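You operate a simulated robot arm through the tools that you are given. There is no shell and no other tool.

You are at the controls of a simulated robot arm. One attempt, no reset.

Task
Wipe the flange clean, then grease it round its bore with the brush.
Fine: cloth and brush go back, the pot's lid ends shut. A coat counts when it lies all over at full strength: go over it till it gets no stronger. What is to be rubbed or washed off counts as gone when no trace of it is left.

Only the result counts: the job must be done as asked and must still hold three seconds after the hand-in. Knocking over, shifting, dropping, spilling or breaking anything else fails it. A push-on lid holds only when it is set on centred and level and pressed home; a screw cap is set on level and turned clockwise until tight. Flat cloth is picked up by pressing the open fingertips on it (5 to 10 N) and closing them slowly along it; thin cloth reads only 2 to 8 mm in the jaws.

Robot
A 6-joint arm with a two-finger parallel gripper, fixed in place. Base frame: the origin is on the floor under the middle of its stand, x ahead of it, y to its left, z up; the work surface is at about z = 850. Readings come in mm, rad, newtons and seconds.
With the tool pointing down near the work surface it reaches from about 360 to 760 mm from the base axis. Its first joint turns from -1.152 to 1.152 rad. Payload 2.45 kg.
The TCP is the grasp point between the finger pads, 24 mm short of the fingertips. In the tool frame z runs along the fingers and y along their closing line. Largest opening 68 mm; finger width 17, thickness 10; the body of the gripper, 40 by 70 mm, starts 41 mm behind the TCP.
Orientation is that of the tool frame in the base frame, as a unit quaternion [w, x, y, z]. With the fingers straight down and closing along the base's y, the tool's x points along the base's -x, its y along +y and its z along -z.

Tools
- The arm moves only by the tool arm_command. Its argument "series" is a list of rows, each an object of numbers (a shift or turn left out is 0, a gripper value left out holds the last): "claw": the gripper command, from -1 (shut) to 1 (fully open), values between in proportion; "x", "y", "z": the shift along the base's x, y, z in cm; "ax", "ay", "az": the turn, a rotation vector about the base's x, y, z in rad. In form: [{"claw": .., "x": .., "y": .., "z": .., "ax": .., "ay": .., "az": ..}, ...]. A call has 1 to 20 rows; each row is the pose to reach, as a shift and turn from the pose commanded when the call began. Rows are played at 5 a second. More than 50 mm and 0.15 rad between two rows, or a gripper value outside its range, and nothing of the call is played. Where a pose cannot be reached the arm comes as near as it can. A force on the tool above 40 N (or 10 N above the force at the start of the call, whichever is more), or a blocked arm, ends the call early, and 0.2 s more pass. The fingers move at their own pace (about 108 mm/s each) and stop on an object; they squeeze with about 27 N. The grip force told is the motor's: it shows also when the fingers shut on nothing. Time passes only in rows, and 0.2 s behind the last, so rows that repeat a pose let the fingers close. The reply holds the time, the measured pose of the TCP, the force on the tool along the base axes, the opening and the grip force, in the units named above and with some noise, with the torque about the TCP (base axes, N m) and any sound that the robot's microphone picked up.
- Cameras (640 x 400 px; columns grow to the right, rows downward): "scene" is fixed at [149.7, 400.3, 1470]; the picture's right is [-0.90, -0.44, 0.00], its down [-0.22, 0.46, -0.86] and it looks along [0.38, -0.78, -0.51] (base axes); focal length 369 px, centre (320, 200). "wrist" rides on the gripper at [84, 11, -75] in the tool frame; the picture's right is [-0.13, 0.99, 0.00], its down [-0.60, -0.08, -0.79] and it looks along [-0.79, -0.10, 0.61] (tool axes); focal length 251 px, centre (320, 200). There is no depth. A picture from a camera that has moved, and an enlarged one, comes with that camera's place and axes in the base frame and with its lens.
- get_image(camera): a new picture of that camera. It takes no simulated time.
- close_up(camera, box): a new picture of the part [left, top, right, bottom] of that camera's present view, enlarged. It takes no simulated time.
- close_job(): hands the job in; it is judged then, once.

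Nothing tells you positions but the pictures and the camera data. Unless the task says otherwise, let go and move clear before handing in.

The tools are called after ">>>" as a command line: name --argument value ..., lists and objects as JSON in quotes. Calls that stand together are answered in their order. arm_command: Moves the arm, as the interface text tells. Its arguments: {"type":"object","properties":{"series":{"type":"array"}},"required":["series"]} The other tools are called the same way: get_image (camera) takes a picture; close_up (camera, box) takes an enlarged picture of a part of a camera's view; close_job () hands the job in.

At the start:

```text
time: 0.0
eef_pos: [333.4, -280.7, 1256.3]
tool_rot: [0.0, -0.001, 1.0, 0.0]
ft_force: [0.8, -0.5, 0.3]
torque: [-0.03, 0.02, 0.0]
width: 67.8
gripper_force: 0.0
```

scene: 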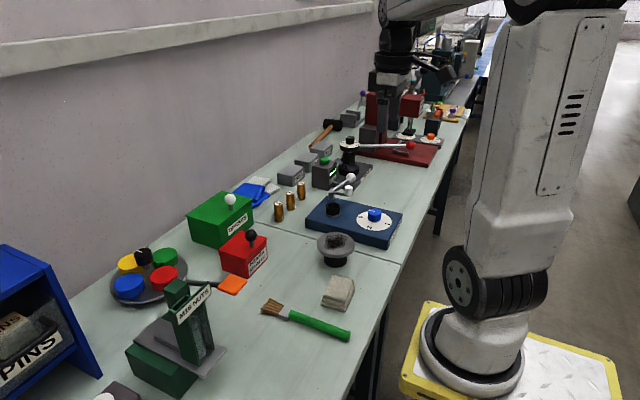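
wrist: 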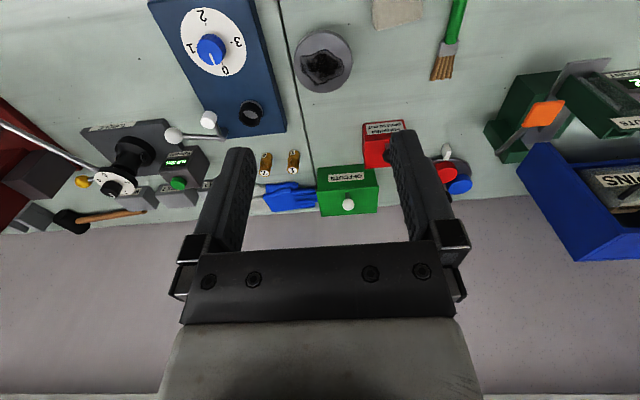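

I see a bench with a flange (grey disc), a folded cloth, a brush with a green handle, and labelled red and green boxes. I'll look closer before moving anything.

>>> close_up --camera "scene" --box '[220, 210, 400, 360]'

>>> close_up --camera "scene" --box '[100, 180, 280, 310]'

>>> close_up --camera "wrist" --box '[270, 0, 480, 130]'

>>> close_up --camera "wrist" --box '[240, 100, 480, 240]'

>>> close_up --camera "scene" --box '[0, 240, 220, 400]'

>>> close_up --camera "scene" --box '[260, 90, 480, 250]'

```text
2.67 times, centred on (310, 285) of scene
camera zoom: at [149.7, 400.3, 1470.0], right [-0.9, -0.44, 0.0], down [-0.22, 0.46, -0.86], along [0.38, -0.78, -0.51], focal length 985 px, centre (347, -27)
```

zoom: 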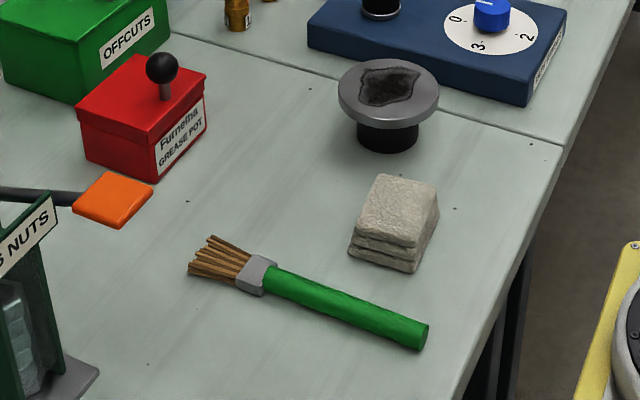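

```text
3.08 times, centred on (190, 245) of scene
camera zoom: at [149.7, 400.3, 1470.0], right [-0.9, -0.44, 0.0], down [-0.22, 0.46, -0.86], along [0.38, -0.78, -0.51], focal length 1137 px, centre (720, 62)
```

zoom: 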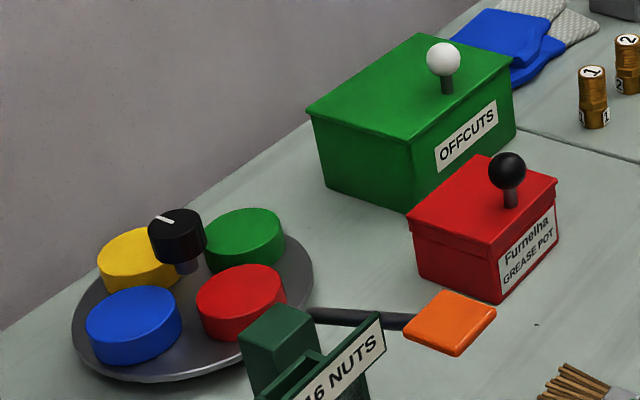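

```text
3.05 times, centred on (375, 65) of wrist
camera zoom: at [249.0, -269.2, 1329.5], right [0.13, 0.99, 0.0], down [0.6, -0.08, 0.79], along [0.79, -0.1, -0.61], focal length 766 px, centre (152, 611)
```

zoom: 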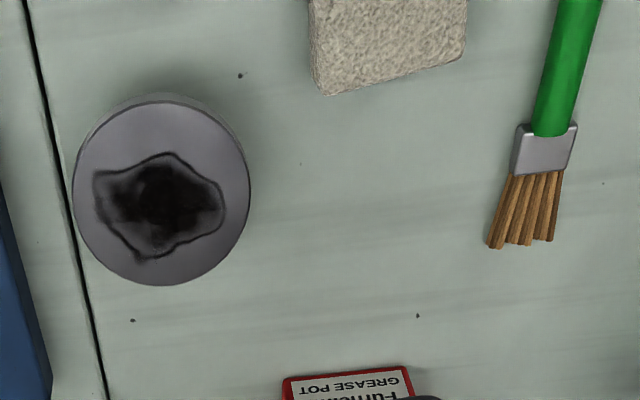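

```text
2.67 times, centred on (360, 170) of wrist
camera zoom: at [249.0, -269.2, 1329.5], right [0.13, 0.99, 0.0], down [0.6, -0.08, 0.79], along [0.79, -0.1, -0.61], focal length 670 px, centre (213, 280)
```

zoom: 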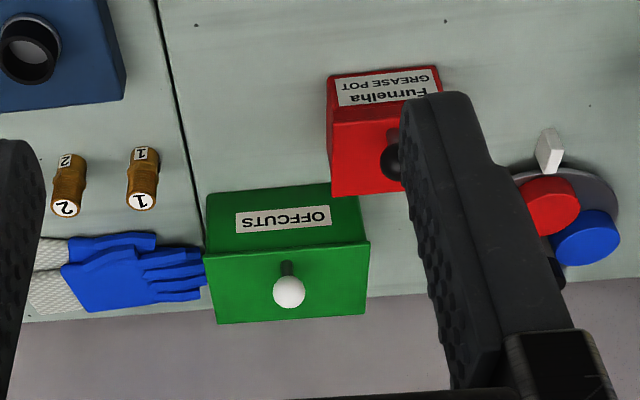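

```text
2.50 times, centred on (110, 320) of scene
camera zoom: at [149.7, 400.3, 1470.0], right [-0.9, -0.44, 0.0], down [-0.22, 0.46, -0.86], along [0.38, -0.78, -0.51], focal length 924 px, centre (845, -100)
```

zoom: 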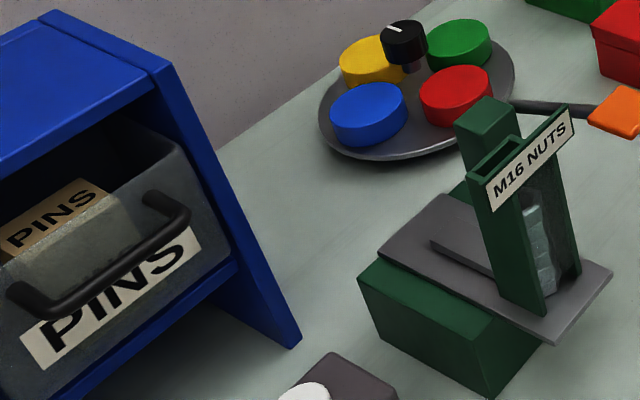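

```text
2.50 times, centred on (370, 170) of scene
camera zoom: at [149.7, 400.3, 1470.0], right [-0.9, -0.44, 0.0], down [-0.22, 0.46, -0.86], along [0.38, -0.78, -0.51], focal length 924 px, centre (195, 275)
```

zoom: 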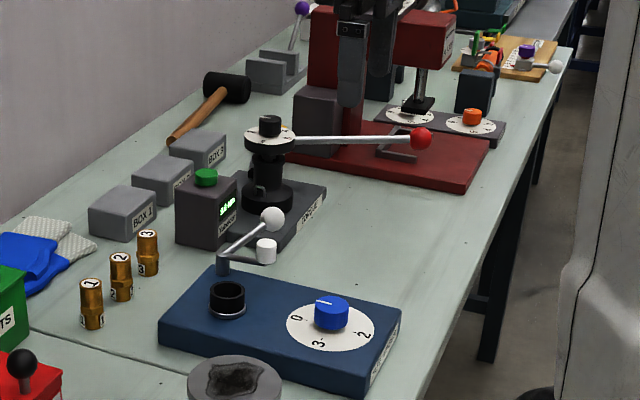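

The flange stands on a black post near (437, -286, 903). The cloth pad is near (380, -165), the brush lies along x near y = -68, and the red grease pot is near (650, -172). I'll move the camera over them for a better look.

>>> arm_command --series '[{"claw": 1, "y": 4, "z": -2}, {"y": 8, "z": -4}, {"y": 12, "z": -6}, {"y": 14, "z": -8}, {"y": 14, "z": -8}]'

>>> get_image --camera "wrist"

```text
time: 1.2
eef_pos: [335.8, -140.4, 1174.7]
tool_rot: [0.0, 0.001, 1.0, 0.0]
ft_force: [0.7, -0.4, 0.3]
torque: [0.01, 0.02, 0.02]
width: 67.8
gripper_force: 0.1
```

```text
taken
camera wrist: at [249.9, -129.0, 1249.8], right [0.13, 0.99, 0.0], down [0.6, -0.08, 0.79], along [0.79, -0.1, -0.61], focal length 251 px, centre (320, 200)
```

wrist: 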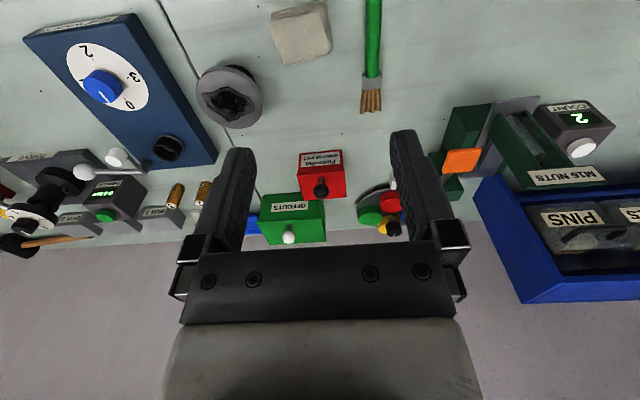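

>>> close_up --camera "wrist" --box '[180, 0, 420, 150]'

>>> close_up --camera "wrist" --box '[240, 130, 420, 250]'

>>> close_up --camera "scene" --box '[310, 265, 370, 315]'

```text
2.67 times, centred on (300, 75) of wrist
camera zoom: at [249.9, -129.0, 1249.8], right [0.13, 0.99, 0.0], down [0.6, -0.08, 0.79], along [0.79, -0.1, -0.61], focal length 670 px, centre (373, 533)
```

zoom: 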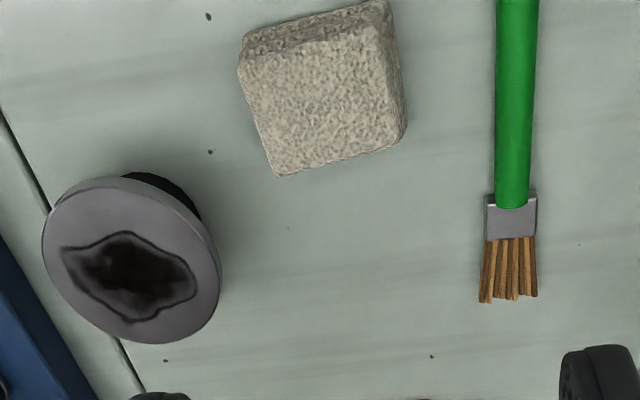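

```text
3.33 times, centred on (330, 190) of wrist
camera zoom: at [249.9, -129.0, 1249.8], right [0.13, 0.99, 0.0], down [0.6, -0.08, 0.79], along [0.79, -0.1, -0.61], focal length 838 px, centre (287, 233)
```

zoom: 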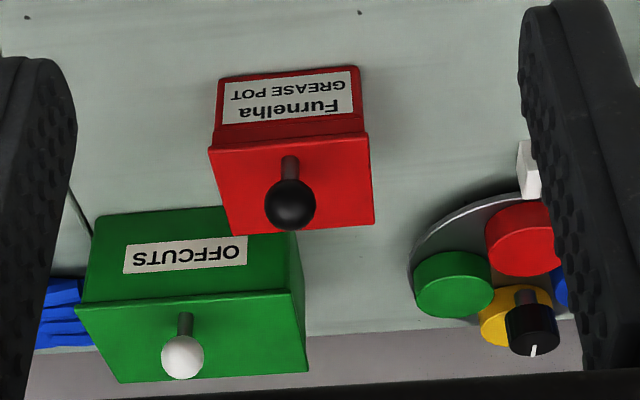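

```text
8.00 times, centred on (340, 290) of scene
camera zoom: at [149.7, 400.3, 1470.0], right [-0.9, -0.44, 0.0], down [-0.22, 0.46, -0.86], along [0.38, -0.78, -0.51], focal length 2956 px, centre (160, -520)
```

zoom: 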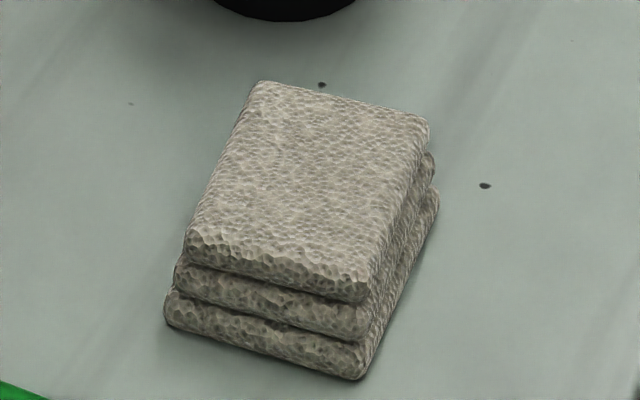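

The cloth is a folded pad about 51 mm (x) by 71 mm (y) by 30 mm high at (380, -171), yawed about 7°. The flange top is near (435, -287, 904). I'll turn the gripper so it closes along x and move over the pad.

>>> arm_command --series '[{"claw": 1, "x": 0.4, "y": -0.3, "z": -1, "az": -0.14}, {"x": 0.8, "y": -0.6, "z": -2, "az": -0.28}, {"x": 1.2, "y": -0.9, "z": -3, "az": -0.42}, {"x": 1.6, "y": -1.2, "z": -4, "az": -0.56}, {"x": 2.0, "y": -1.5, "z": -5, "az": -0.7}, {"x": 2.4, "y": -1.8, "z": -6, "az": -0.84}, {"x": 2.8, "y": -2.1, "z": -7, "az": -0.98}, {"x": 3.2, "y": -2.4, "z": -8, "az": -1.12}, {"x": 3.6, "y": -2.7, "z": -9, "az": -1.26}, {"x": 4.0, "y": -2.9, "z": -10, "az": -1.36}, {"x": 4.6, "y": -3.1, "z": -12, "az": -1.45}, {"x": 4.6, "y": -3.1, "z": -14, "az": -1.45}, {"x": 4.6, "y": -3.1, "z": -14, "az": -1.45}]'

>>> get_image --camera "wrist"

>>> get_image --camera "scene"

```text
time: 4.0
eef_pos: [379.0, -171.4, 1035.8]
tool_rot: [0.0, 0.664, 0.748, 0.0]
ft_force: [-1.4, 0.6, -0.3]
torque: [0.02, -0.01, -0.02]
width: 68.2
gripper_force: 0.0
```

```text
taken
camera wrist: at [380.0, -86.1, 1109.8], right [1.0, -0.01, 0.0], down [-0.01, -0.61, 0.79], along [-0.01, -0.79, -0.61], focal length 251 px, centre (320, 200)
```

wrist: 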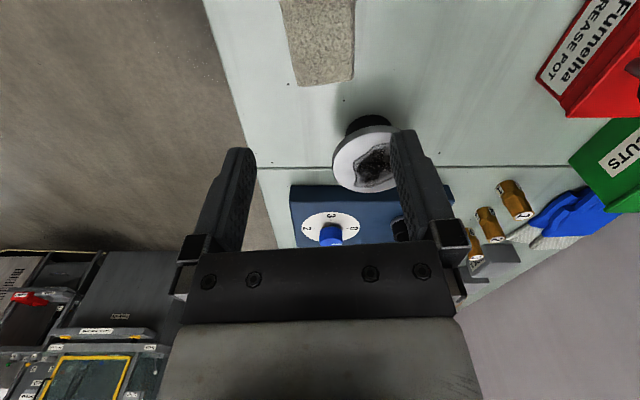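

```text
taken
```

scene: 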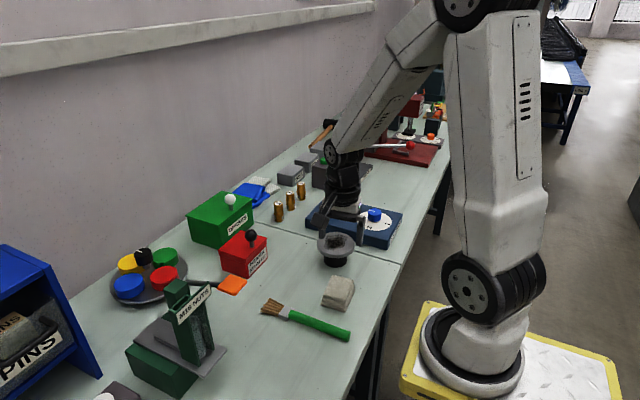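

>>> close_up --camera "wrist" --box '[220, 0, 420, 125]'

>>> close_up --camera "wrist" --box '[320, 100, 440, 200]'

```text
3.20 times, centred on (320, 62) of wrist
camera zoom: at [380.0, -86.1, 1109.8], right [1.0, -0.01, 0.0], down [-0.01, -0.61, 0.79], along [-0.01, -0.79, -0.61], focal length 805 px, centre (320, 640)
```

zoom: 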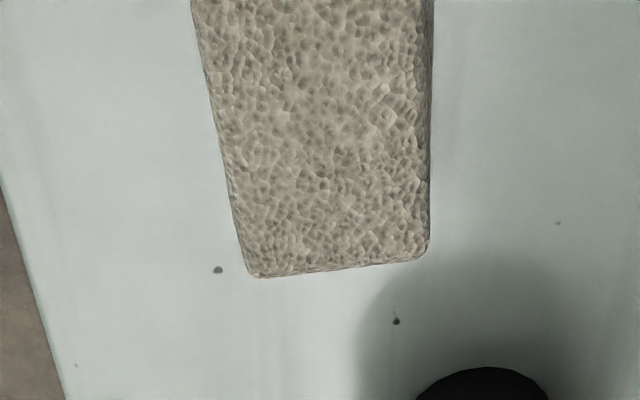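

```text
4.00 times, centred on (380, 150) of wrist
camera zoom: at [380.0, -86.1, 1109.8], right [1.0, -0.01, 0.0], down [-0.01, -0.61, 0.79], along [-0.01, -0.79, -0.61], focal length 1006 px, centre (80, 400)
```

zoom: 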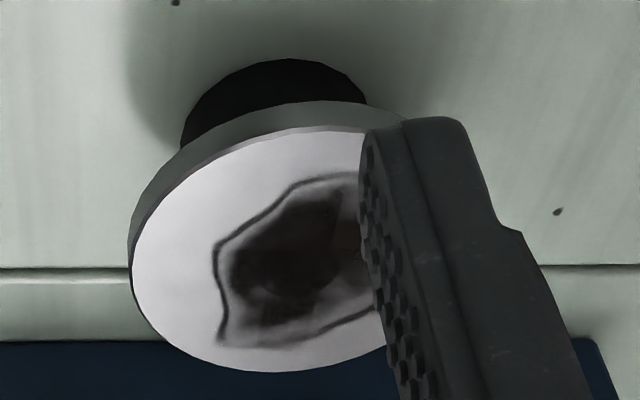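

The pad measures about 54 mm wide, centred at (381, -171), and the gripper is aligned with it. I'll lower to z ≈ 883 and close.

>>> arm_command --series '[{"claw": 1, "x": 0.18, "z": -4}, {"x": 0.18, "z": -8}, {"x": 0.18, "z": -11}, {"x": 0.18, "z": -13}, {"x": 0.18, "z": -14.5}, {"x": 0.18, "z": -15.2}, {"x": 0.18, "z": -15.2}]'

>>> get_image --camera "scene"

>>> get_image --camera "wrist"

```text
time: 5.6
eef_pos: [380.6, -172.5, 882.6]
tool_rot: [0.0, 0.663, 0.749, 0.0]
ft_force: [0.1, 0.4, -0.3]
torque: [0.01, -0.02, 0.01]
width: 67.7
gripper_force: 0.1
```

```text
taken
```

scene: 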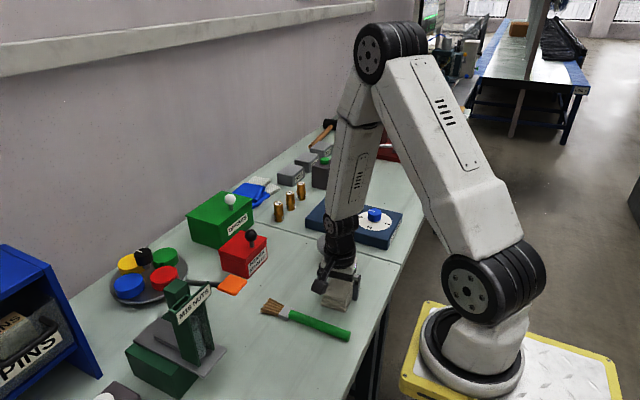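

```text
taken
camera wrist: at [381.1, -86.6, 957.8], right [1.0, -0.01, 0.0], down [-0.01, -0.61, 0.79], along [-0.01, -0.79, -0.61], focal length 251 px, centre (320, 200)
```

wrist: 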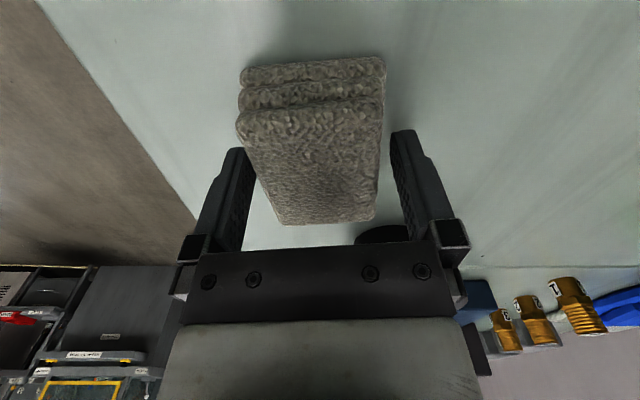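

The pad sits between the fingers. I'll close on it now.

>>> arm_command --series '[{"claw": 0.6}, {"claw": 0.3}, {"claw": 0.0}, {"claw": -0.3}, {"claw": -1}, {"claw": -1}, {"claw": -1}]'

>>> get_image --camera "wrist"

```text
time: 7.2
eef_pos: [380.2, -171.0, 884.0]
tool_rot: [0.0, 0.664, 0.748, 0.0]
ft_force: [-0.6, -0.1, 1.6]
torque: [-0.02, -0.02, 0.01]
width: 59.9
gripper_force: 26.7
```

```text
taken
camera wrist: at [381.1, -86.5, 958.0], right [1.0, -0.01, 0.0], down [-0.01, -0.61, 0.79], along [-0.01, -0.79, -0.61], focal length 251 px, centre (320, 200)
```

wrist: 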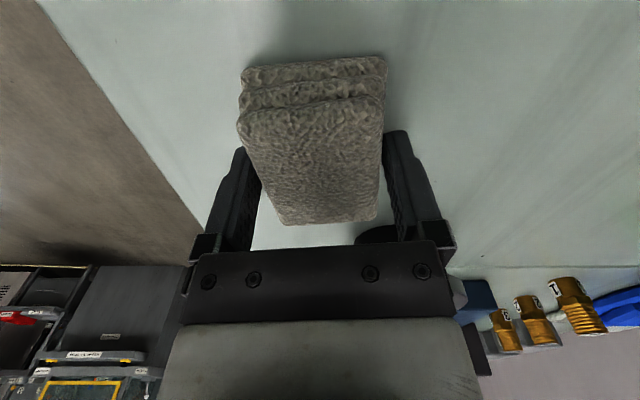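

The grip holds at 60 mm and 27 N. I'll lift the pad and check it.

>>> arm_command --series '[{"claw": -1, "z": 1}, {"z": 3}, {"z": 6}, {"z": 10}, {"z": 12}, {"z": 12}]'

>>> get_image --camera "wrist"

>>> close_up --camera "scene" --box '[260, 190, 400, 330]'

```text
time: 8.6
eef_pos: [381.2, -170.9, 1001.2]
tool_rot: [-0.001, 0.663, 0.748, 0.0]
ft_force: [-0.1, -0.3, -0.5]
torque: [0.02, 0.02, -0.01]
width: 0.3
gripper_force: 23.9
```

```text
taken
camera wrist: at [380.9, -86.7, 1077.6], right [1.0, -0.01, 0.0], down [-0.01, -0.61, 0.79], along [-0.01, -0.79, -0.61], focal length 251 px, centre (320, 200)
```

wrist: 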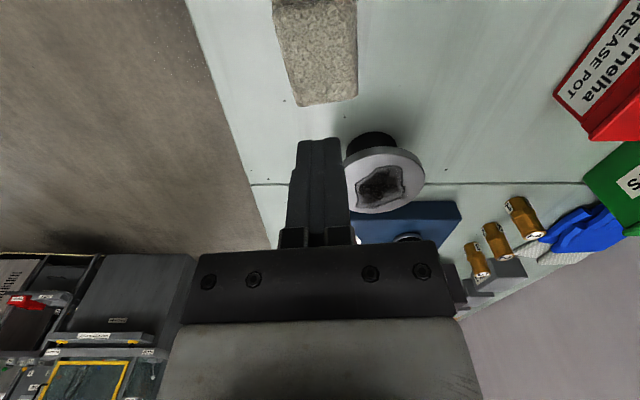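

```text
2.86 times, centred on (330, 260) of scene
camera zoom: at [149.7, 400.3, 1470.0], right [-0.9, -0.44, 0.0], down [-0.22, 0.46, -0.86], along [0.38, -0.78, -0.51], focal length 1056 px, centre (291, 29)
```

zoom: 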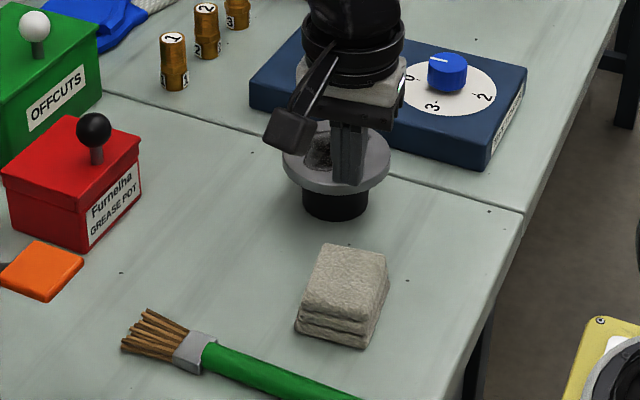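

The pad slipped out and stayed where it was, so the grip was too shallow. I'll open and grip deeper, with the tips about 3 mm above the bench.

>>> arm_command --series '[{"claw": 1}, {"claw": 1}, {"claw": 1, "z": -4}, {"z": -7}, {"z": -10}, {"z": -11.5}, {"z": -12.5}, {"z": -12.6}, {"z": -12.6}]'

>>> get_image --camera "wrist"

```text
time: 10.6
eef_pos: [379.5, -171.2, 877.3]
tool_rot: [-0.001, 0.663, 0.749, 0.0]
ft_force: [0.5, -0.6, -0.1]
torque: [0.0, 0.0, 0.0]
width: 68.0
gripper_force: 0.1
```

```text
taken
camera wrist: at [381.4, -87.0, 951.4], right [1.0, -0.01, 0.0], down [-0.01, -0.61, 0.79], along [-0.01, -0.79, -0.61], focal length 251 px, centre (320, 200)
```

wrist: 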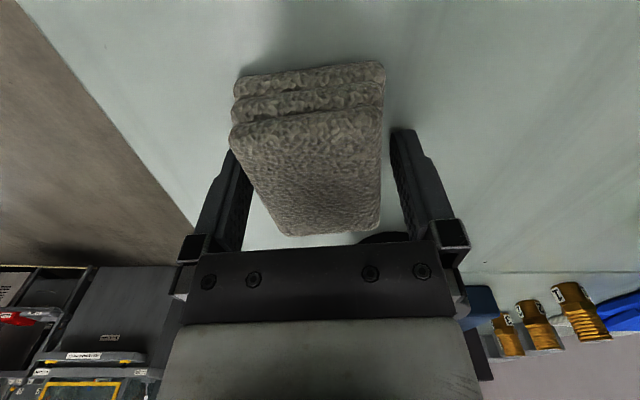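

>>> arm_command --series '[{"claw": 0.8}, {"claw": 0.6}, {"claw": 0.4}, {"claw": 0}, {"claw": -1}, {"claw": -1}, {"claw": -1}, {"claw": -1, "z": 0.3}, {"claw": -1, "z": 0.6}, {"claw": -1, "z": 1.0}]'

>>> get_image --camera "wrist"

>>> close_up --camera "scene" --box '[280, 220, 400, 330]'

```text
time: 12.8
eef_pos: [381.0, -171.6, 885.7]
tool_rot: [0.0, 0.663, 0.749, 0.001]
ft_force: [0.1, -0.4, -1.2]
torque: [0.01, -0.01, 0.05]
width: 59.0
gripper_force: 27.0
```

```text
taken
camera wrist: at [381.6, -86.3, 961.8], right [1.0, -0.01, 0.0], down [-0.01, -0.61, 0.79], along [-0.01, -0.79, -0.61], focal length 251 px, centre (320, 200)
```

wrist: 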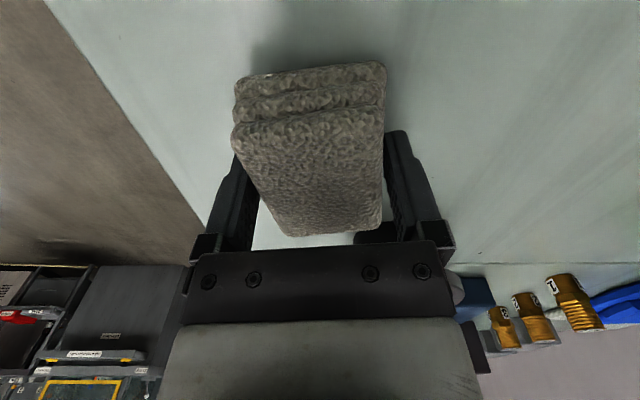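

```text
3.64 times, centred on (340, 275) of scene
camera zoom: at [149.7, 400.3, 1470.0], right [-0.9, -0.44, 0.0], down [-0.22, 0.46, -0.86], along [0.38, -0.78, -0.51], focal length 1343 px, centre (247, -73)
```

zoom: 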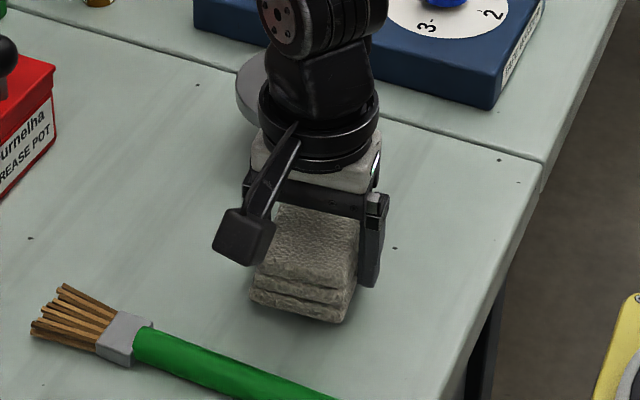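

The pad is off the bench and held this time. I'll lift more slowly and check again.

>>> arm_command --series '[{"claw": -1, "z": 0.5}, {"z": 1.0}, {"z": 1.5}, {"z": 2.2}, {"z": 3}, {"z": 4}, {"z": 5}, {"z": 6}, {"z": 7}, {"z": 7}, {"z": 7}]'

>>> get_image --camera "wrist"

>>> close_up --camera "scene" --box '[280, 200, 400, 310]'

```text
time: 15.2
eef_pos: [381.5, -173.5, 957.2]
tool_rot: [0.0, 0.663, 0.748, 0.001]
ft_force: [-0.5, 0.3, -0.8]
torque: [-0.02, -0.02, -0.03]
width: 59.2
gripper_force: 27.3
```

```text
taken
camera wrist: at [381.7, -86.7, 1031.8], right [1.0, -0.01, 0.0], down [-0.01, -0.61, 0.79], along [-0.01, -0.79, -0.61], focal length 251 px, centre (320, 200)
```

wrist: 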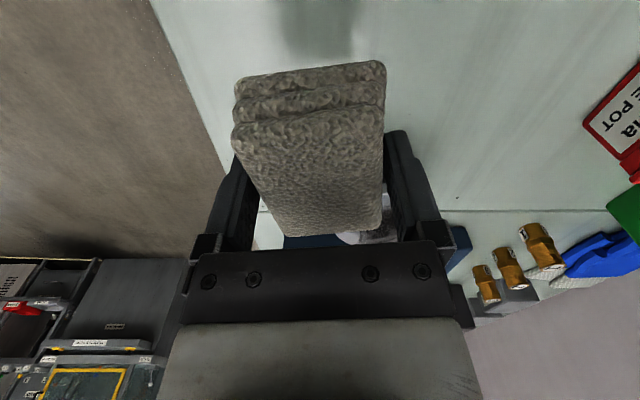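

```text
3.64 times, centred on (340, 255) of scene
camera zoom: at [149.7, 400.3, 1470.0], right [-0.9, -0.44, 0.0], down [-0.22, 0.46, -0.86], along [0.38, -0.78, -0.51], focal length 1343 px, centre (247, 0)
```

zoom: 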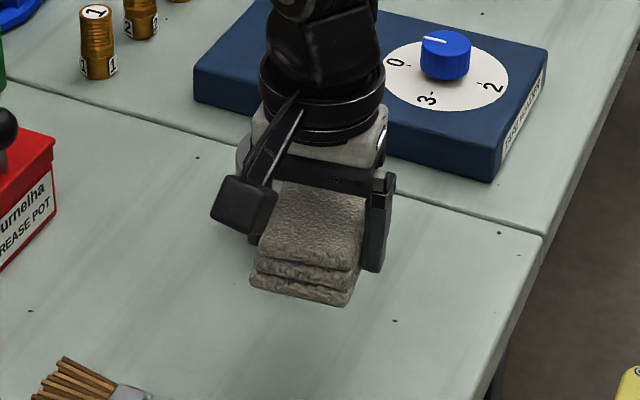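

The pad is held securely, with its bottom about 26 mm below the TCP. I'll carry it over the flange.

>>> arm_command --series '[{"claw": -1, "x": 0.5, "y": -1, "z": 1}, {"x": 1.5, "y": -3, "z": 2}, {"x": 2.7, "y": -6, "z": 2}, {"x": 4, "y": -9, "z": 2}, {"x": 5.4, "y": -11.6, "z": 2}, {"x": 5.4, "y": -11.6, "z": 2}, {"x": 5.4, "y": -11.6, "z": 1}, {"x": 5.4, "y": -11.6, "z": 0}, {"x": 5.4, "y": -11.6, "z": -1}, {"x": 5.4, "y": -11.6, "z": -1.6}, {"x": 5.4, "y": -11.6, "z": -1.6}]'

>>> get_image --camera "wrist"

>>> close_up --camera "scene" --box '[270, 180, 400, 290]'

```text
time: 17.6
eef_pos: [436.0, -287.7, 938.9]
tool_rot: [0.001, 0.663, 0.749, 0.001]
ft_force: [0.5, -0.2, 0.0]
torque: [-0.01, -0.02, 0.0]
width: 59.1
gripper_force: 26.9
```

```text
taken
camera wrist: at [435.7, -202.0, 1014.8], right [1.0, -0.01, 0.0], down [-0.01, -0.61, 0.79], along [-0.01, -0.79, -0.61], focal length 251 px, centre (320, 200)
```

wrist: 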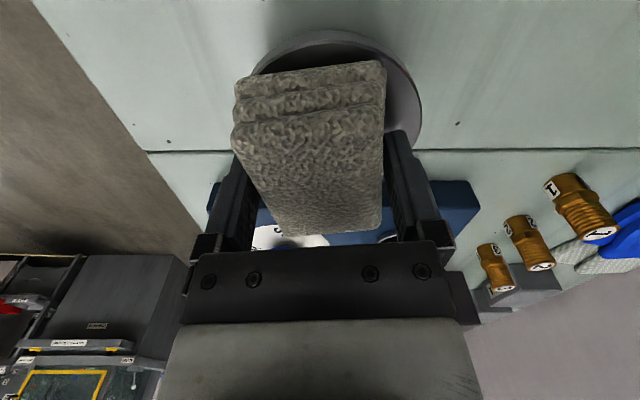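

```text
3.64 times, centred on (335, 235) of scene
camera zoom: at [149.7, 400.3, 1470.0], right [-0.9, -0.44, 0.0], down [-0.22, 0.46, -0.86], along [0.38, -0.78, -0.51], focal length 1343 px, centre (266, 73)
```

zoom: 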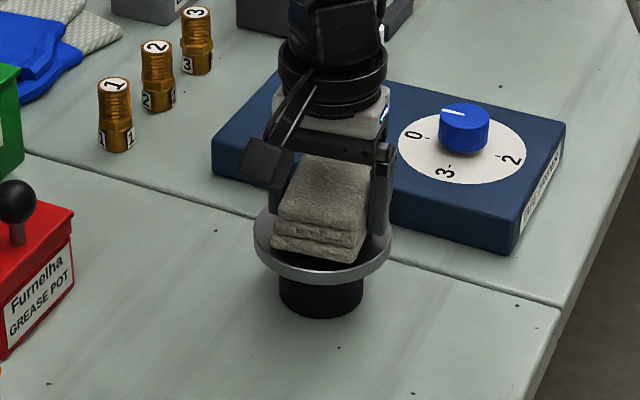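

I'm over the flange, with the pad bottom at about 913. I'll lower in small steps until there is contact force.

>>> arm_command --series '[{"claw": -1, "z": -0.2}, {"z": -0.4}, {"z": -0.6}, {"z": -0.7}, {"z": -0.7}]'

```text
time: 18.8
eef_pos: [434.6, -288.6, 933.1]
tool_rot: [0.0, 0.663, 0.749, 0.0]
ft_force: [0.3, -0.5, 0.6]
torque: [0.06, 0.0, 0.01]
width: 58.9
gripper_force: 26.7
```

>>> arm_command --series '[{"claw": -1, "z": -0.1}, {"z": -0.2}, {"z": -0.2}]'

>>> arm_command --series '[{"claw": -1, "z": -0.1}, {"z": -0.2}, {"z": -0.2}]'

```text
time: 19.6
eef_pos: [434.4, -288.2, 932.6]
tool_rot: [0.002, 0.663, 0.749, 0.0]
ft_force: [-7.1, 3.2, 30.9]
torque: [0.26, 0.37, -0.05]
width: 59.1
gripper_force: 26.8
```

```text
time: 20.4
eef_pos: [435.7, -288.0, 930.4]
tool_rot: [0.003, 0.663, 0.749, 0.0]
ft_force: [-7.2, -1.6, 34.0]
torque: [-0.07, 0.27, 0.01]
width: 59.1
gripper_force: 26.8
```

Contact is at about z = 931 and the press is now 34 N, which is too much. I'll ease off.

>>> arm_command --series '[{"claw": -1, "z": 0.1}, {"z": 0.15}, {"z": 0.15}]'

```text
time: 21.2
eef_pos: [436.3, -288.7, 931.2]
tool_rot: [0.002, 0.663, 0.748, 0.0]
ft_force: [4.5, -2.7, 18.5]
torque: [-0.35, -0.07, 0.04]
width: 59.2
gripper_force: 26.9
```

>>> arm_command --series '[{"claw": -1, "z": 0.05}, {"z": 0.1}, {"z": 0.1}]'

```text
time: 22.0
eef_pos: [435.6, -286.3, 932.5]
tool_rot: [-0.001, 0.663, 0.749, -0.001]
ft_force: [2.3, -0.4, 6.3]
torque: [-0.23, -0.29, 0.03]
width: 59.3
gripper_force: 27.0
```

The contact force is now about 6 N. I'll rub with circles and cross strokes at this height.

>>> arm_command --series '[{"claw": -1, "x": 0.7}, {"x": 1.4}, {"x": 1.4, "y": 0.8}, {"x": 0.8, "y": 1.5}, {"y": 1.8}, {"x": -0.8, "y": 1.5}, {"x": -1.4, "y": 0.8}, {"x": -1.6}, {"x": -1.4, "y": -0.8}, {"x": -0.8, "y": -1.5}, {"y": -1.8}, {"x": 0.8, "y": -1.5}, {"x": 1.4, "y": -0.8}, {"x": 0.7}, {"x": 0}, {"x": -0.7}, {"x": 0}, {"y": 0.8}, {"y": -0.8}, {"x": 0, "y": 0}]'

>>> close_up --camera "scene" --box '[270, 180, 400, 290]'

>>> get_image --camera "wrist"

```text
time: 26.2
eef_pos: [435.1, -287.9, 932.0]
tool_rot: [0.0, 0.663, 0.749, 0.0]
ft_force: [0.2, 0.1, -0.7]
torque: [0.02, 0.0, -0.01]
width: 59.3
gripper_force: 27.0
```

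```text
3.64 times, centred on (335, 235) of scene
camera zoom: at [149.7, 400.3, 1470.0], right [-0.9, -0.44, 0.0], down [-0.22, 0.46, -0.86], along [0.38, -0.78, -0.51], focal length 1343 px, centre (266, 73)
```

zoom: 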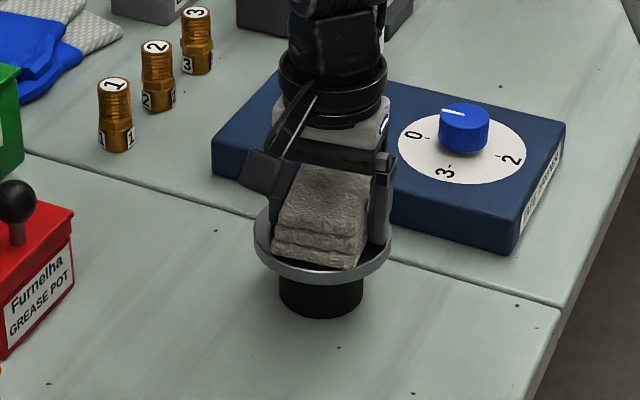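

```text
taken
camera wrist: at [435.5, -202.2, 1007.0], right [1.0, -0.01, 0.0], down [-0.01, -0.61, 0.79], along [-0.01, -0.79, -0.61], focal length 251 px, centre (320, 200)
```

wrist: 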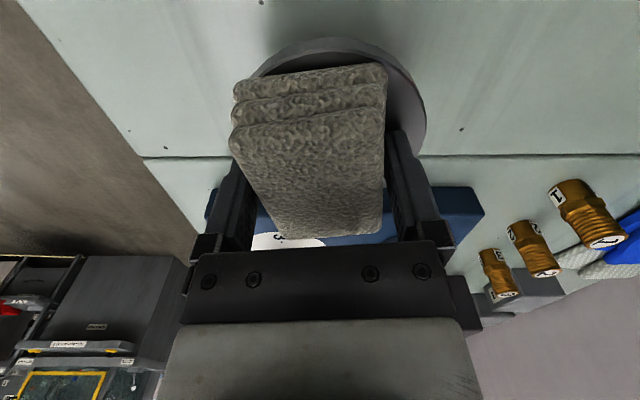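

Force has dropped to zero, so the pad has settled a little in the grip. I'll lift and move aside to see how clean the flange is.

>>> arm_command --series '[{"claw": -1, "z": 2}, {"z": 4}, {"z": 5, "y": 3}, {"z": 5, "y": 7}, {"z": 5, "y": 11}, {"z": 5, "y": 13}, {"z": 5, "y": 13}]'

>>> get_image --camera "wrist"

>>> close_up --camera "scene" --box '[295, 215, 375, 275]'

```text
time: 27.8
eef_pos: [436.0, -157.6, 982.5]
tool_rot: [0.0, 0.663, 0.748, 0.0]
ft_force: [0.6, 0.2, -0.9]
torque: [0.02, 0.03, 0.0]
width: 59.3
gripper_force: 26.9
```

```text
taken
camera wrist: at [435.1, -72.1, 1057.2], right [1.0, -0.01, 0.0], down [-0.01, -0.61, 0.79], along [-0.01, -0.79, -0.61], focal length 251 px, centre (320, 200)
```

wrist: 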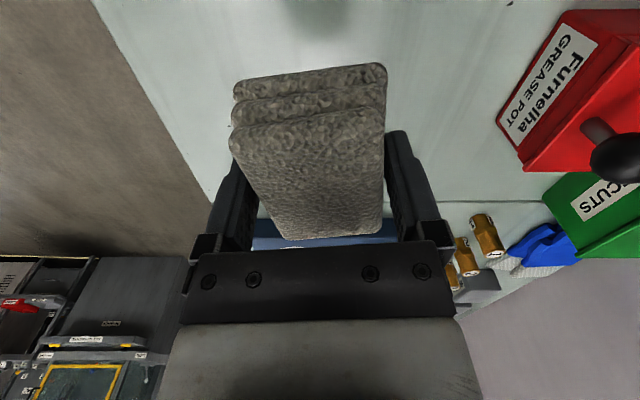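

```text
6.67 times, centred on (335, 245) of scene
camera zoom: at [149.7, 400.3, 1470.0], right [-0.9, -0.44, 0.0], down [-0.22, 0.46, -0.86], along [0.38, -0.78, -0.51], focal length 2463 px, centre (220, -100)
```

zoom: 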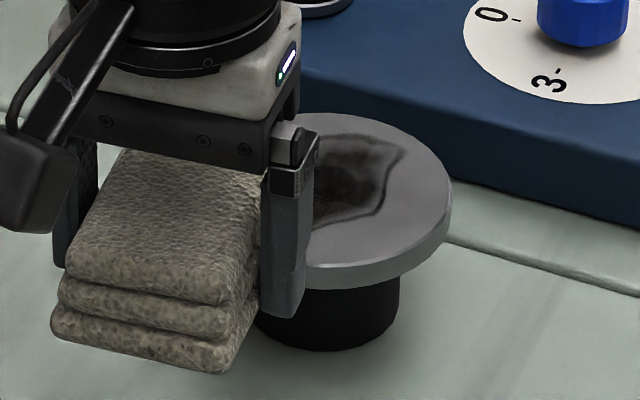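

>>> arm_command --series '[{"claw": -1, "x": 3, "y": 1}, {"x": 6, "y": 2}, {"x": 8, "y": 3}, {"x": 8, "y": 3}]'

>>> close_up --camera "scene" --box '[295, 215, 375, 275]'

>>> get_image --camera "wrist"

```text
time: 28.8
eef_pos: [514.7, -127.7, 982.5]
tool_rot: [0.001, 0.663, 0.748, 0.0]
ft_force: [0.0, 0.1, -0.7]
torque: [0.02, -0.01, -0.01]
width: 59.2
gripper_force: 27.1
```

```text
6.67 times, centred on (335, 245) of scene
camera zoom: at [149.7, 400.3, 1470.0], right [-0.9, -0.44, 0.0], down [-0.22, 0.46, -0.86], along [0.38, -0.78, -0.51], focal length 2463 px, centre (220, -100)
```

zoom: 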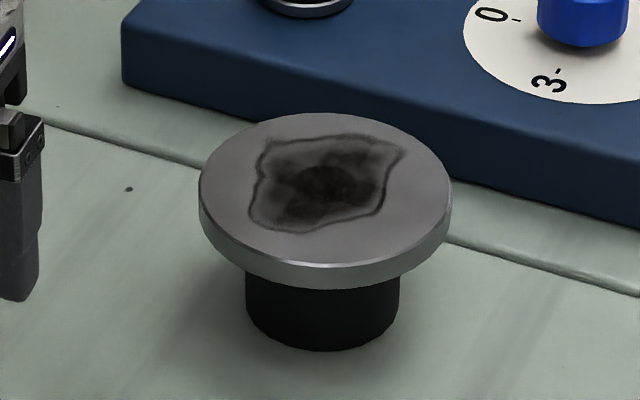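

```text
taken
camera wrist: at [515.8, -42.1, 1057.0], right [1.0, -0.01, 0.0], down [-0.01, -0.61, 0.79], along [-0.01, -0.79, -0.61], focal length 251 px, centre (320, 200)
```

wrist: 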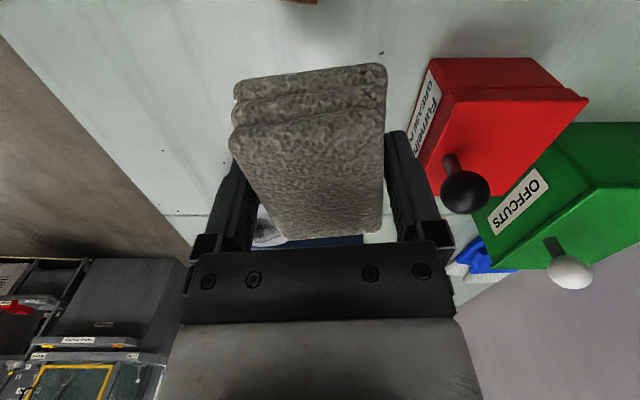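

Most of the stain has faded but traces remain, and the dark round bore now shows in the centre. I'll go back for more rubbing with steady contact.

>>> arm_command --series '[{"claw": -1, "x": -2, "y": -4}, {"x": -4, "y": -8}, {"x": -6, "y": -12}, {"x": -8, "y": -16}, {"x": -8, "y": -16, "z": -2}, {"x": -8, "y": -16, "z": -4}, {"x": -8, "y": -16, "z": -4.8}, {"x": -8, "y": -16, "z": -5.0}, {"x": -8, "y": -16, "z": -5.05}, {"x": -8, "y": -16, "z": -5.05}]'

```text
time: 31.0
eef_pos: [435.2, -288.8, 931.2]
tool_rot: [0.0, 0.663, 0.749, -0.001]
ft_force: [-0.3, 0.4, -0.7]
torque: [0.01, 0.01, -0.04]
width: 59.4
gripper_force: 26.9
```

>>> arm_command --series '[{"claw": -1, "z": -0.05}, {"z": -0.1}, {"z": -0.1}]'

```text
time: 31.8
eef_pos: [435.0, -287.3, 931.7]
tool_rot: [0.001, 0.663, 0.749, 0.001]
ft_force: [-0.2, 4.0, 11.9]
torque: [0.15, 0.07, 0.01]
width: 59.2
gripper_force: 26.9
```

I have contact at 12 N, so I'll rub now.

>>> arm_command --series '[{"claw": -1, "x": 0.8}, {"x": 1.5}, {"x": 1.5, "y": 0.8}, {"x": 0.8, "y": 1.5}, {"y": 1.8}, {"x": -0.8, "y": 1.5}, {"x": -1.4, "y": 0.8}, {"x": -1.6}, {"x": -1.4, "y": -0.8}, {"x": -0.8, "y": -1.5}, {"y": -1.8}, {"x": 0.8, "y": -1.5}, {"x": 1.4, "y": -0.8}, {"x": 0.7}, {"x": 0}, {"x": -0.7}, {"x": 0}, {"y": 0.8}, {"y": -0.8}, {"x": 0, "y": 0}]'

```text
time: 36.0
eef_pos: [434.8, -289.6, 930.6]
tool_rot: [0.003, 0.662, 0.749, -0.002]
ft_force: [-0.7, -11.2, 17.0]
torque: [0.15, 0.52, 0.33]
width: 59.0
gripper_force: 26.5
```

>>> arm_command --series '[{"claw": -1, "y": 0.8}, {"y": 1.6}, {"x": 0.8, "y": 1.6}, {"x": 0.8, "y": 0.8}, {"x": 0.8}, {"x": 0.8, "y": -0.8}, {"x": 0.8, "y": -1.6}, {"y": -1.6}, {"x": -0.8, "y": -1.6}, {"x": -0.8, "y": -0.8}, {"x": -0.8}, {"x": -0.8, "y": 0.8}, {"x": -0.8, "y": 1.6}, {"y": 1.6}, {"y": 0.8}, {"y": 0}, {"y": -0.8}, {"y": -1.6}, {"y": -0.8}, {"y": 0}]'

>>> arm_command --series '[{"claw": -1, "x": 0.8}, {"x": 1.6}, {"x": 1.6, "y": 0.8}, {"x": 0.8, "y": 0.8}, {"x": 0, "y": 0.8}, {"x": -0.8, "y": 0.8}, {"x": -1.6, "y": 0.8}, {"x": -1.6, "y": 0}, {"x": -1.6, "y": -0.8}, {"x": -0.8, "y": -0.8}, {"x": 0, "y": -0.8}, {"x": 0.8, "y": -0.8}, {"x": 1.6, "y": -0.8}, {"x": 1.6}, {"x": 0.8}, {"x": 0}, {"x": -0.8}, {"x": -1.6}, {"x": -0.8}, {"x": 0}]'

```text
time: 36.8
eef_pos: [437.8, -271.8, 930.9]
tool_rot: [-0.002, 0.665, 0.747, -0.001]
ft_force: [-3.6, 1.4, 7.8]
torque: [-0.18, -0.19, -0.04]
width: 59.4
gripper_force: 26.7
stopped in row 3: the force on the tool passed its limit at 48 N (the readings are from after the stop); the commanded pose is now the measured one
```

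```text
time: 38.7
eef_pos: [421.7, -273.3, 931.2]
tool_rot: [-0.005, 0.664, 0.748, 0.0]
ft_force: [-0.3, 0.5, 2.6]
torque: [-0.11, -0.1, -0.01]
width: 59.2
gripper_force: 26.9
stopped in row 9: the force on the tool passed its limit at 43 N (the readings are from after the stop); the commanded pose is now the measured one
```

The force spiked twice, so something is catching. I'll lift off and check the flange and the pad before going on.

>>> arm_command --series '[{"claw": -1, "z": 2}, {"z": 4}, {"z": 5, "y": 2, "x": 3}, {"z": 5, "y": 6, "x": 6}, {"z": 5, "y": 10, "x": 8}, {"z": 5, "y": 14, "x": 10}, {"z": 5, "y": 14, "x": 10}]'

>>> close_up --camera "scene" --box '[295, 215, 375, 275]'

>>> close_up --camera "scene" --box '[240, 180, 360, 270]'

>>> get_image --camera "wrist"

```text
time: 40.3
eef_pos: [522.6, -131.2, 980.0]
tool_rot: [-0.006, 0.665, 0.747, -0.001]
ft_force: [-1.0, 0.6, -1.7]
torque: [0.0, 0.03, 0.03]
width: 59.2
gripper_force: 27.2
```

```text
6.67 times, centred on (335, 245) of scene
camera zoom: at [149.7, 400.3, 1470.0], right [-0.9, -0.44, 0.0], down [-0.22, 0.46, -0.86], along [0.38, -0.78, -0.51], focal length 2463 px, centre (220, -100)
```

zoom: 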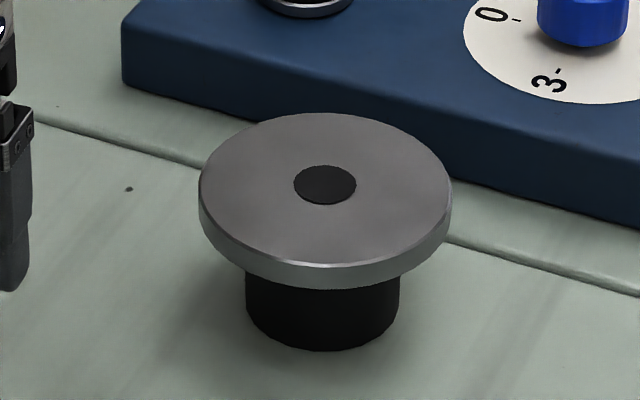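

```text
4.44 times, centred on (300, 225) of scene
camera zoom: at [149.7, 400.3, 1470.0], right [-0.9, -0.44, 0.0], down [-0.22, 0.46, -0.86], along [0.38, -0.78, -0.51], focal length 1642 px, centre (409, 89)
```

zoom: 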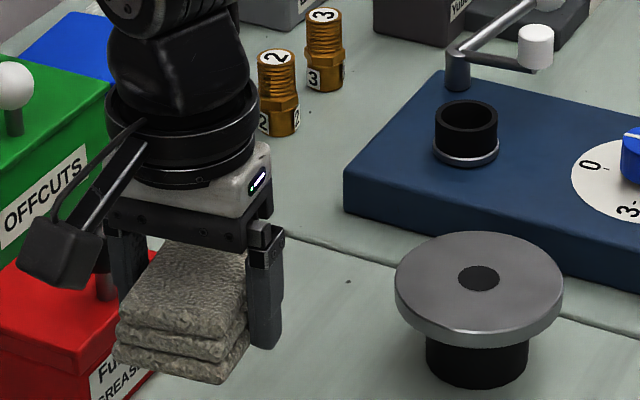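

```text
taken
camera wrist: at [523.2, -47.5, 1056.0], right [1.0, -0.01, -0.01], down [0.0, -0.62, 0.79], along [-0.02, -0.79, -0.62], focal length 251 px, centre (320, 200)
```

wrist: 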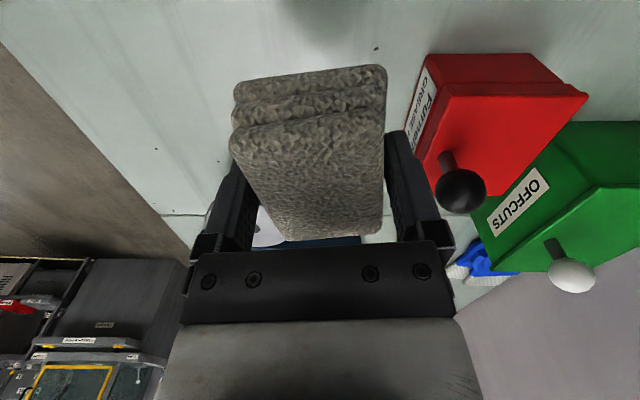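

The flange looks clean and hasn't moved. I'll zoom right in for any remaining traces.

>>> close_up --camera "scene" --box '[317, 227, 354, 252]'

```text
16.00 times, centred on (336, 240) of scene
camera zoom: at [149.7, 400.3, 1470.0], right [-0.9, -0.44, 0.0], down [-0.22, 0.46, -0.86], along [0.38, -0.78, -0.51], focal length 5911 px, centre (72, -432)
```

zoom: 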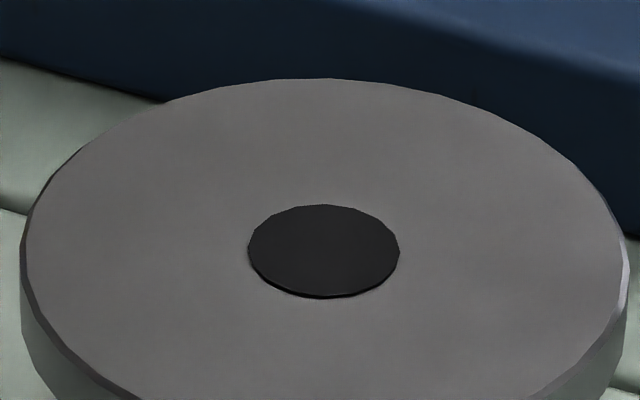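

>>> arm_command --series '[{"claw": -1, "z": 4}, {"x": -3, "y": -2, "z": 7.5}, {"x": -7, "y": -4.5, "z": 7.5}, {"x": -11, "y": -7.5, "z": 7.5}, {"x": -15, "y": -10.5, "z": 7.5}, {"x": -19, "y": -13.4, "z": 7.5}, {"x": -19, "y": -13.4, "z": 7.5}]'

>>> get_image --camera "wrist"

```text
refused: row 2 steps farther than a row can; nothing moved
```

```text
taken
camera wrist: at [523.2, -47.5, 1056.0], right [1.0, -0.01, -0.01], down [0.0, -0.62, 0.79], along [-0.02, -0.79, -0.62], focal length 251 px, centre (320, 200)
```

wrist: 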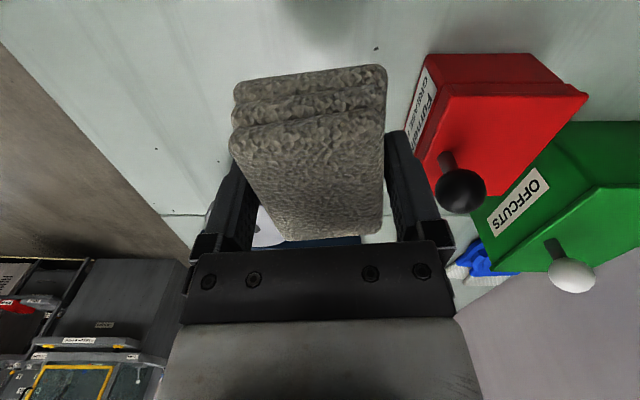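

>>> arm_command --series '[{"claw": -1, "z": 4, "ax": -0.0065, "ay": -0.0103}, {"x": -2, "y": -2, "z": 7.5, "ax": -0.0065, "ay": -0.0103}, {"x": -6, "y": -4.5, "z": 7.5, "ax": -0.0065, "ay": -0.0103}, {"x": -10, "y": -7, "z": 7.5, "ax": -0.0065, "ay": -0.0103}, {"x": -14, "y": -9.5, "z": 7.5, "ax": -0.0065, "ay": -0.0103}, {"x": -17.5, "y": -12.5, "z": 7.5, "ax": -0.0065, "ay": -0.0103}, {"x": -19, "y": -13.4, "z": 7.5, "ax": -0.0065, "ay": -0.0103}, {"x": -19, "y": -13.4, "z": 7.5, "ax": -0.0065, "ay": -0.0103}]'

>>> get_image --camera "wrist"

```text
time: 42.1
eef_pos: [331.7, -267.3, 1056.2]
tool_rot: [0.0, 0.663, 0.748, 0.001]
ft_force: [-1.0, -0.7, -0.8]
torque: [0.02, -0.02, 0.01]
width: 59.4
gripper_force: 27.0
```

```text
taken
camera wrist: at [332.2, -181.6, 1130.9], right [1.0, -0.01, 0.0], down [-0.01, -0.61, 0.79], along [-0.01, -0.79, -0.61], focal length 251 px, centre (320, 200)
```

wrist: 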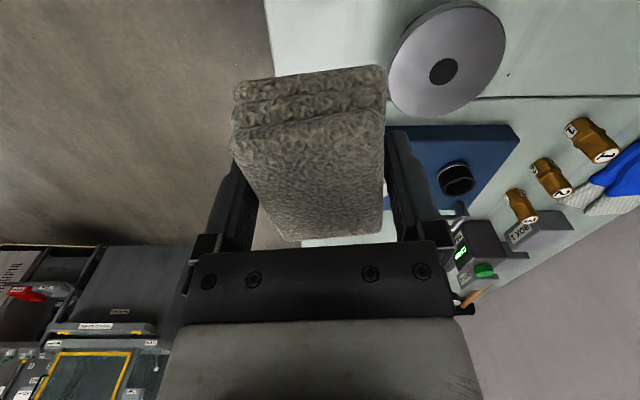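

>>> close_up --camera "wrist" --box '[380, 0, 520, 120]'

```text
3.33 times, centred on (450, 60) of wrist
camera zoom: at [332.2, -181.6, 1130.9], right [1.0, -0.01, 0.0], down [-0.01, -0.61, 0.79], along [-0.01, -0.79, -0.61], focal length 838 px, centre (-113, 667)
```

zoom: 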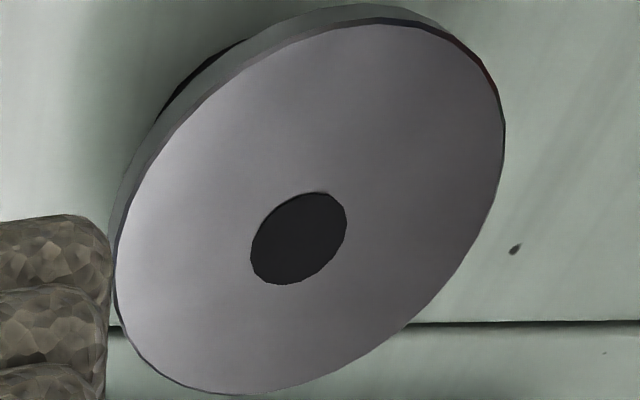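

The wrist view also shows a clean face, and puts the bore at about (440, -290). I'll now return the pad to where it was.

>>> arm_command --series '[{"claw": -1, "x": 1, "y": 2}, {"x": 2.5, "y": 5, "z": -1}, {"x": 4, "y": 8, "z": -3}, {"x": 4.95, "y": 9.5, "z": -6}, {"x": 4.95, "y": 9.5, "z": -10}, {"x": 4.95, "y": 9.5, "z": -13}, {"x": 4.95, "y": 9.5, "z": -15}, {"x": 4.95, "y": 9.5, "z": -16.5}, {"x": 4.95, "y": 9.5, "z": -17.2}, {"x": 4.95, "y": 9.5, "z": -17.4}, {"x": 4.95, "y": 9.5, "z": -17.4}]'

>>> get_image --camera "wrist"

>>> close_up --camera "scene" --box '[290, 250, 390, 325]'

```text
time: 44.5
eef_pos: [380.6, -172.2, 882.2]
tool_rot: [-0.001, 0.664, 0.747, 0.002]
ft_force: [0.2, 0.1, -0.5]
torque: [-0.01, 0.01, -0.03]
width: 59.4
gripper_force: 27.1
```

```text
taken
camera wrist: at [381.1, -87.2, 957.5], right [1.0, -0.01, 0.0], down [-0.01, -0.61, 0.79], along [-0.01, -0.79, -0.61], focal length 251 px, centre (320, 200)
```

wrist: 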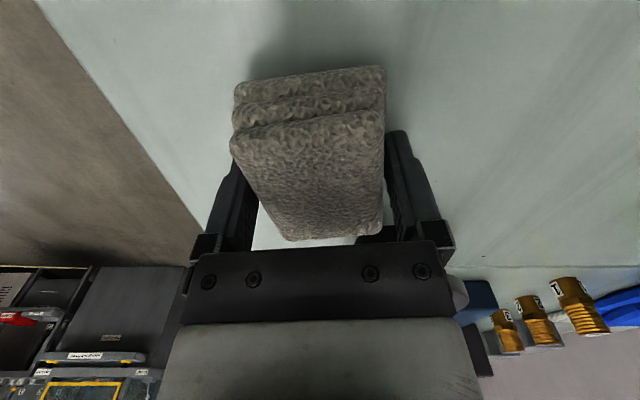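

```text
5.33 times, centred on (340, 288) of scene
camera zoom: at [149.7, 400.3, 1470.0], right [-0.9, -0.44, 0.0], down [-0.22, 0.46, -0.86], along [0.38, -0.78, -0.51], focal length 1970 px, centre (213, -267)
```

zoom: 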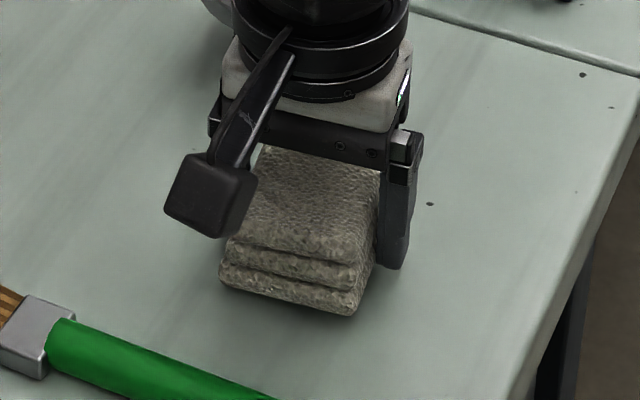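

The pad is right over its place. I'll lower the last few millimetres until it touches.

>>> arm_command --series '[{"claw": -1, "z": -0.2}, {"z": -0.4}, {"z": -0.5}, {"z": -0.55}, {"z": -0.55}]'

```text
time: 45.7
eef_pos: [379.7, -171.8, 877.1]
tool_rot: [0.0, 0.664, 0.748, 0.001]
ft_force: [0.7, -0.5, -0.9]
torque: [-0.03, 0.02, 0.01]
width: 59.1
gripper_force: 26.8
```

>>> arm_command --series '[{"claw": -1, "z": -0.08}, {"z": -0.12}, {"z": -0.12}]'

```text
time: 46.5
eef_pos: [381.5, -173.2, 875.5]
tool_rot: [0.0, 0.663, 0.748, 0.001]
ft_force: [-0.3, -0.8, 0.8]
torque: [-0.02, -0.01, 0.0]
width: 59.1
gripper_force: 26.7
```

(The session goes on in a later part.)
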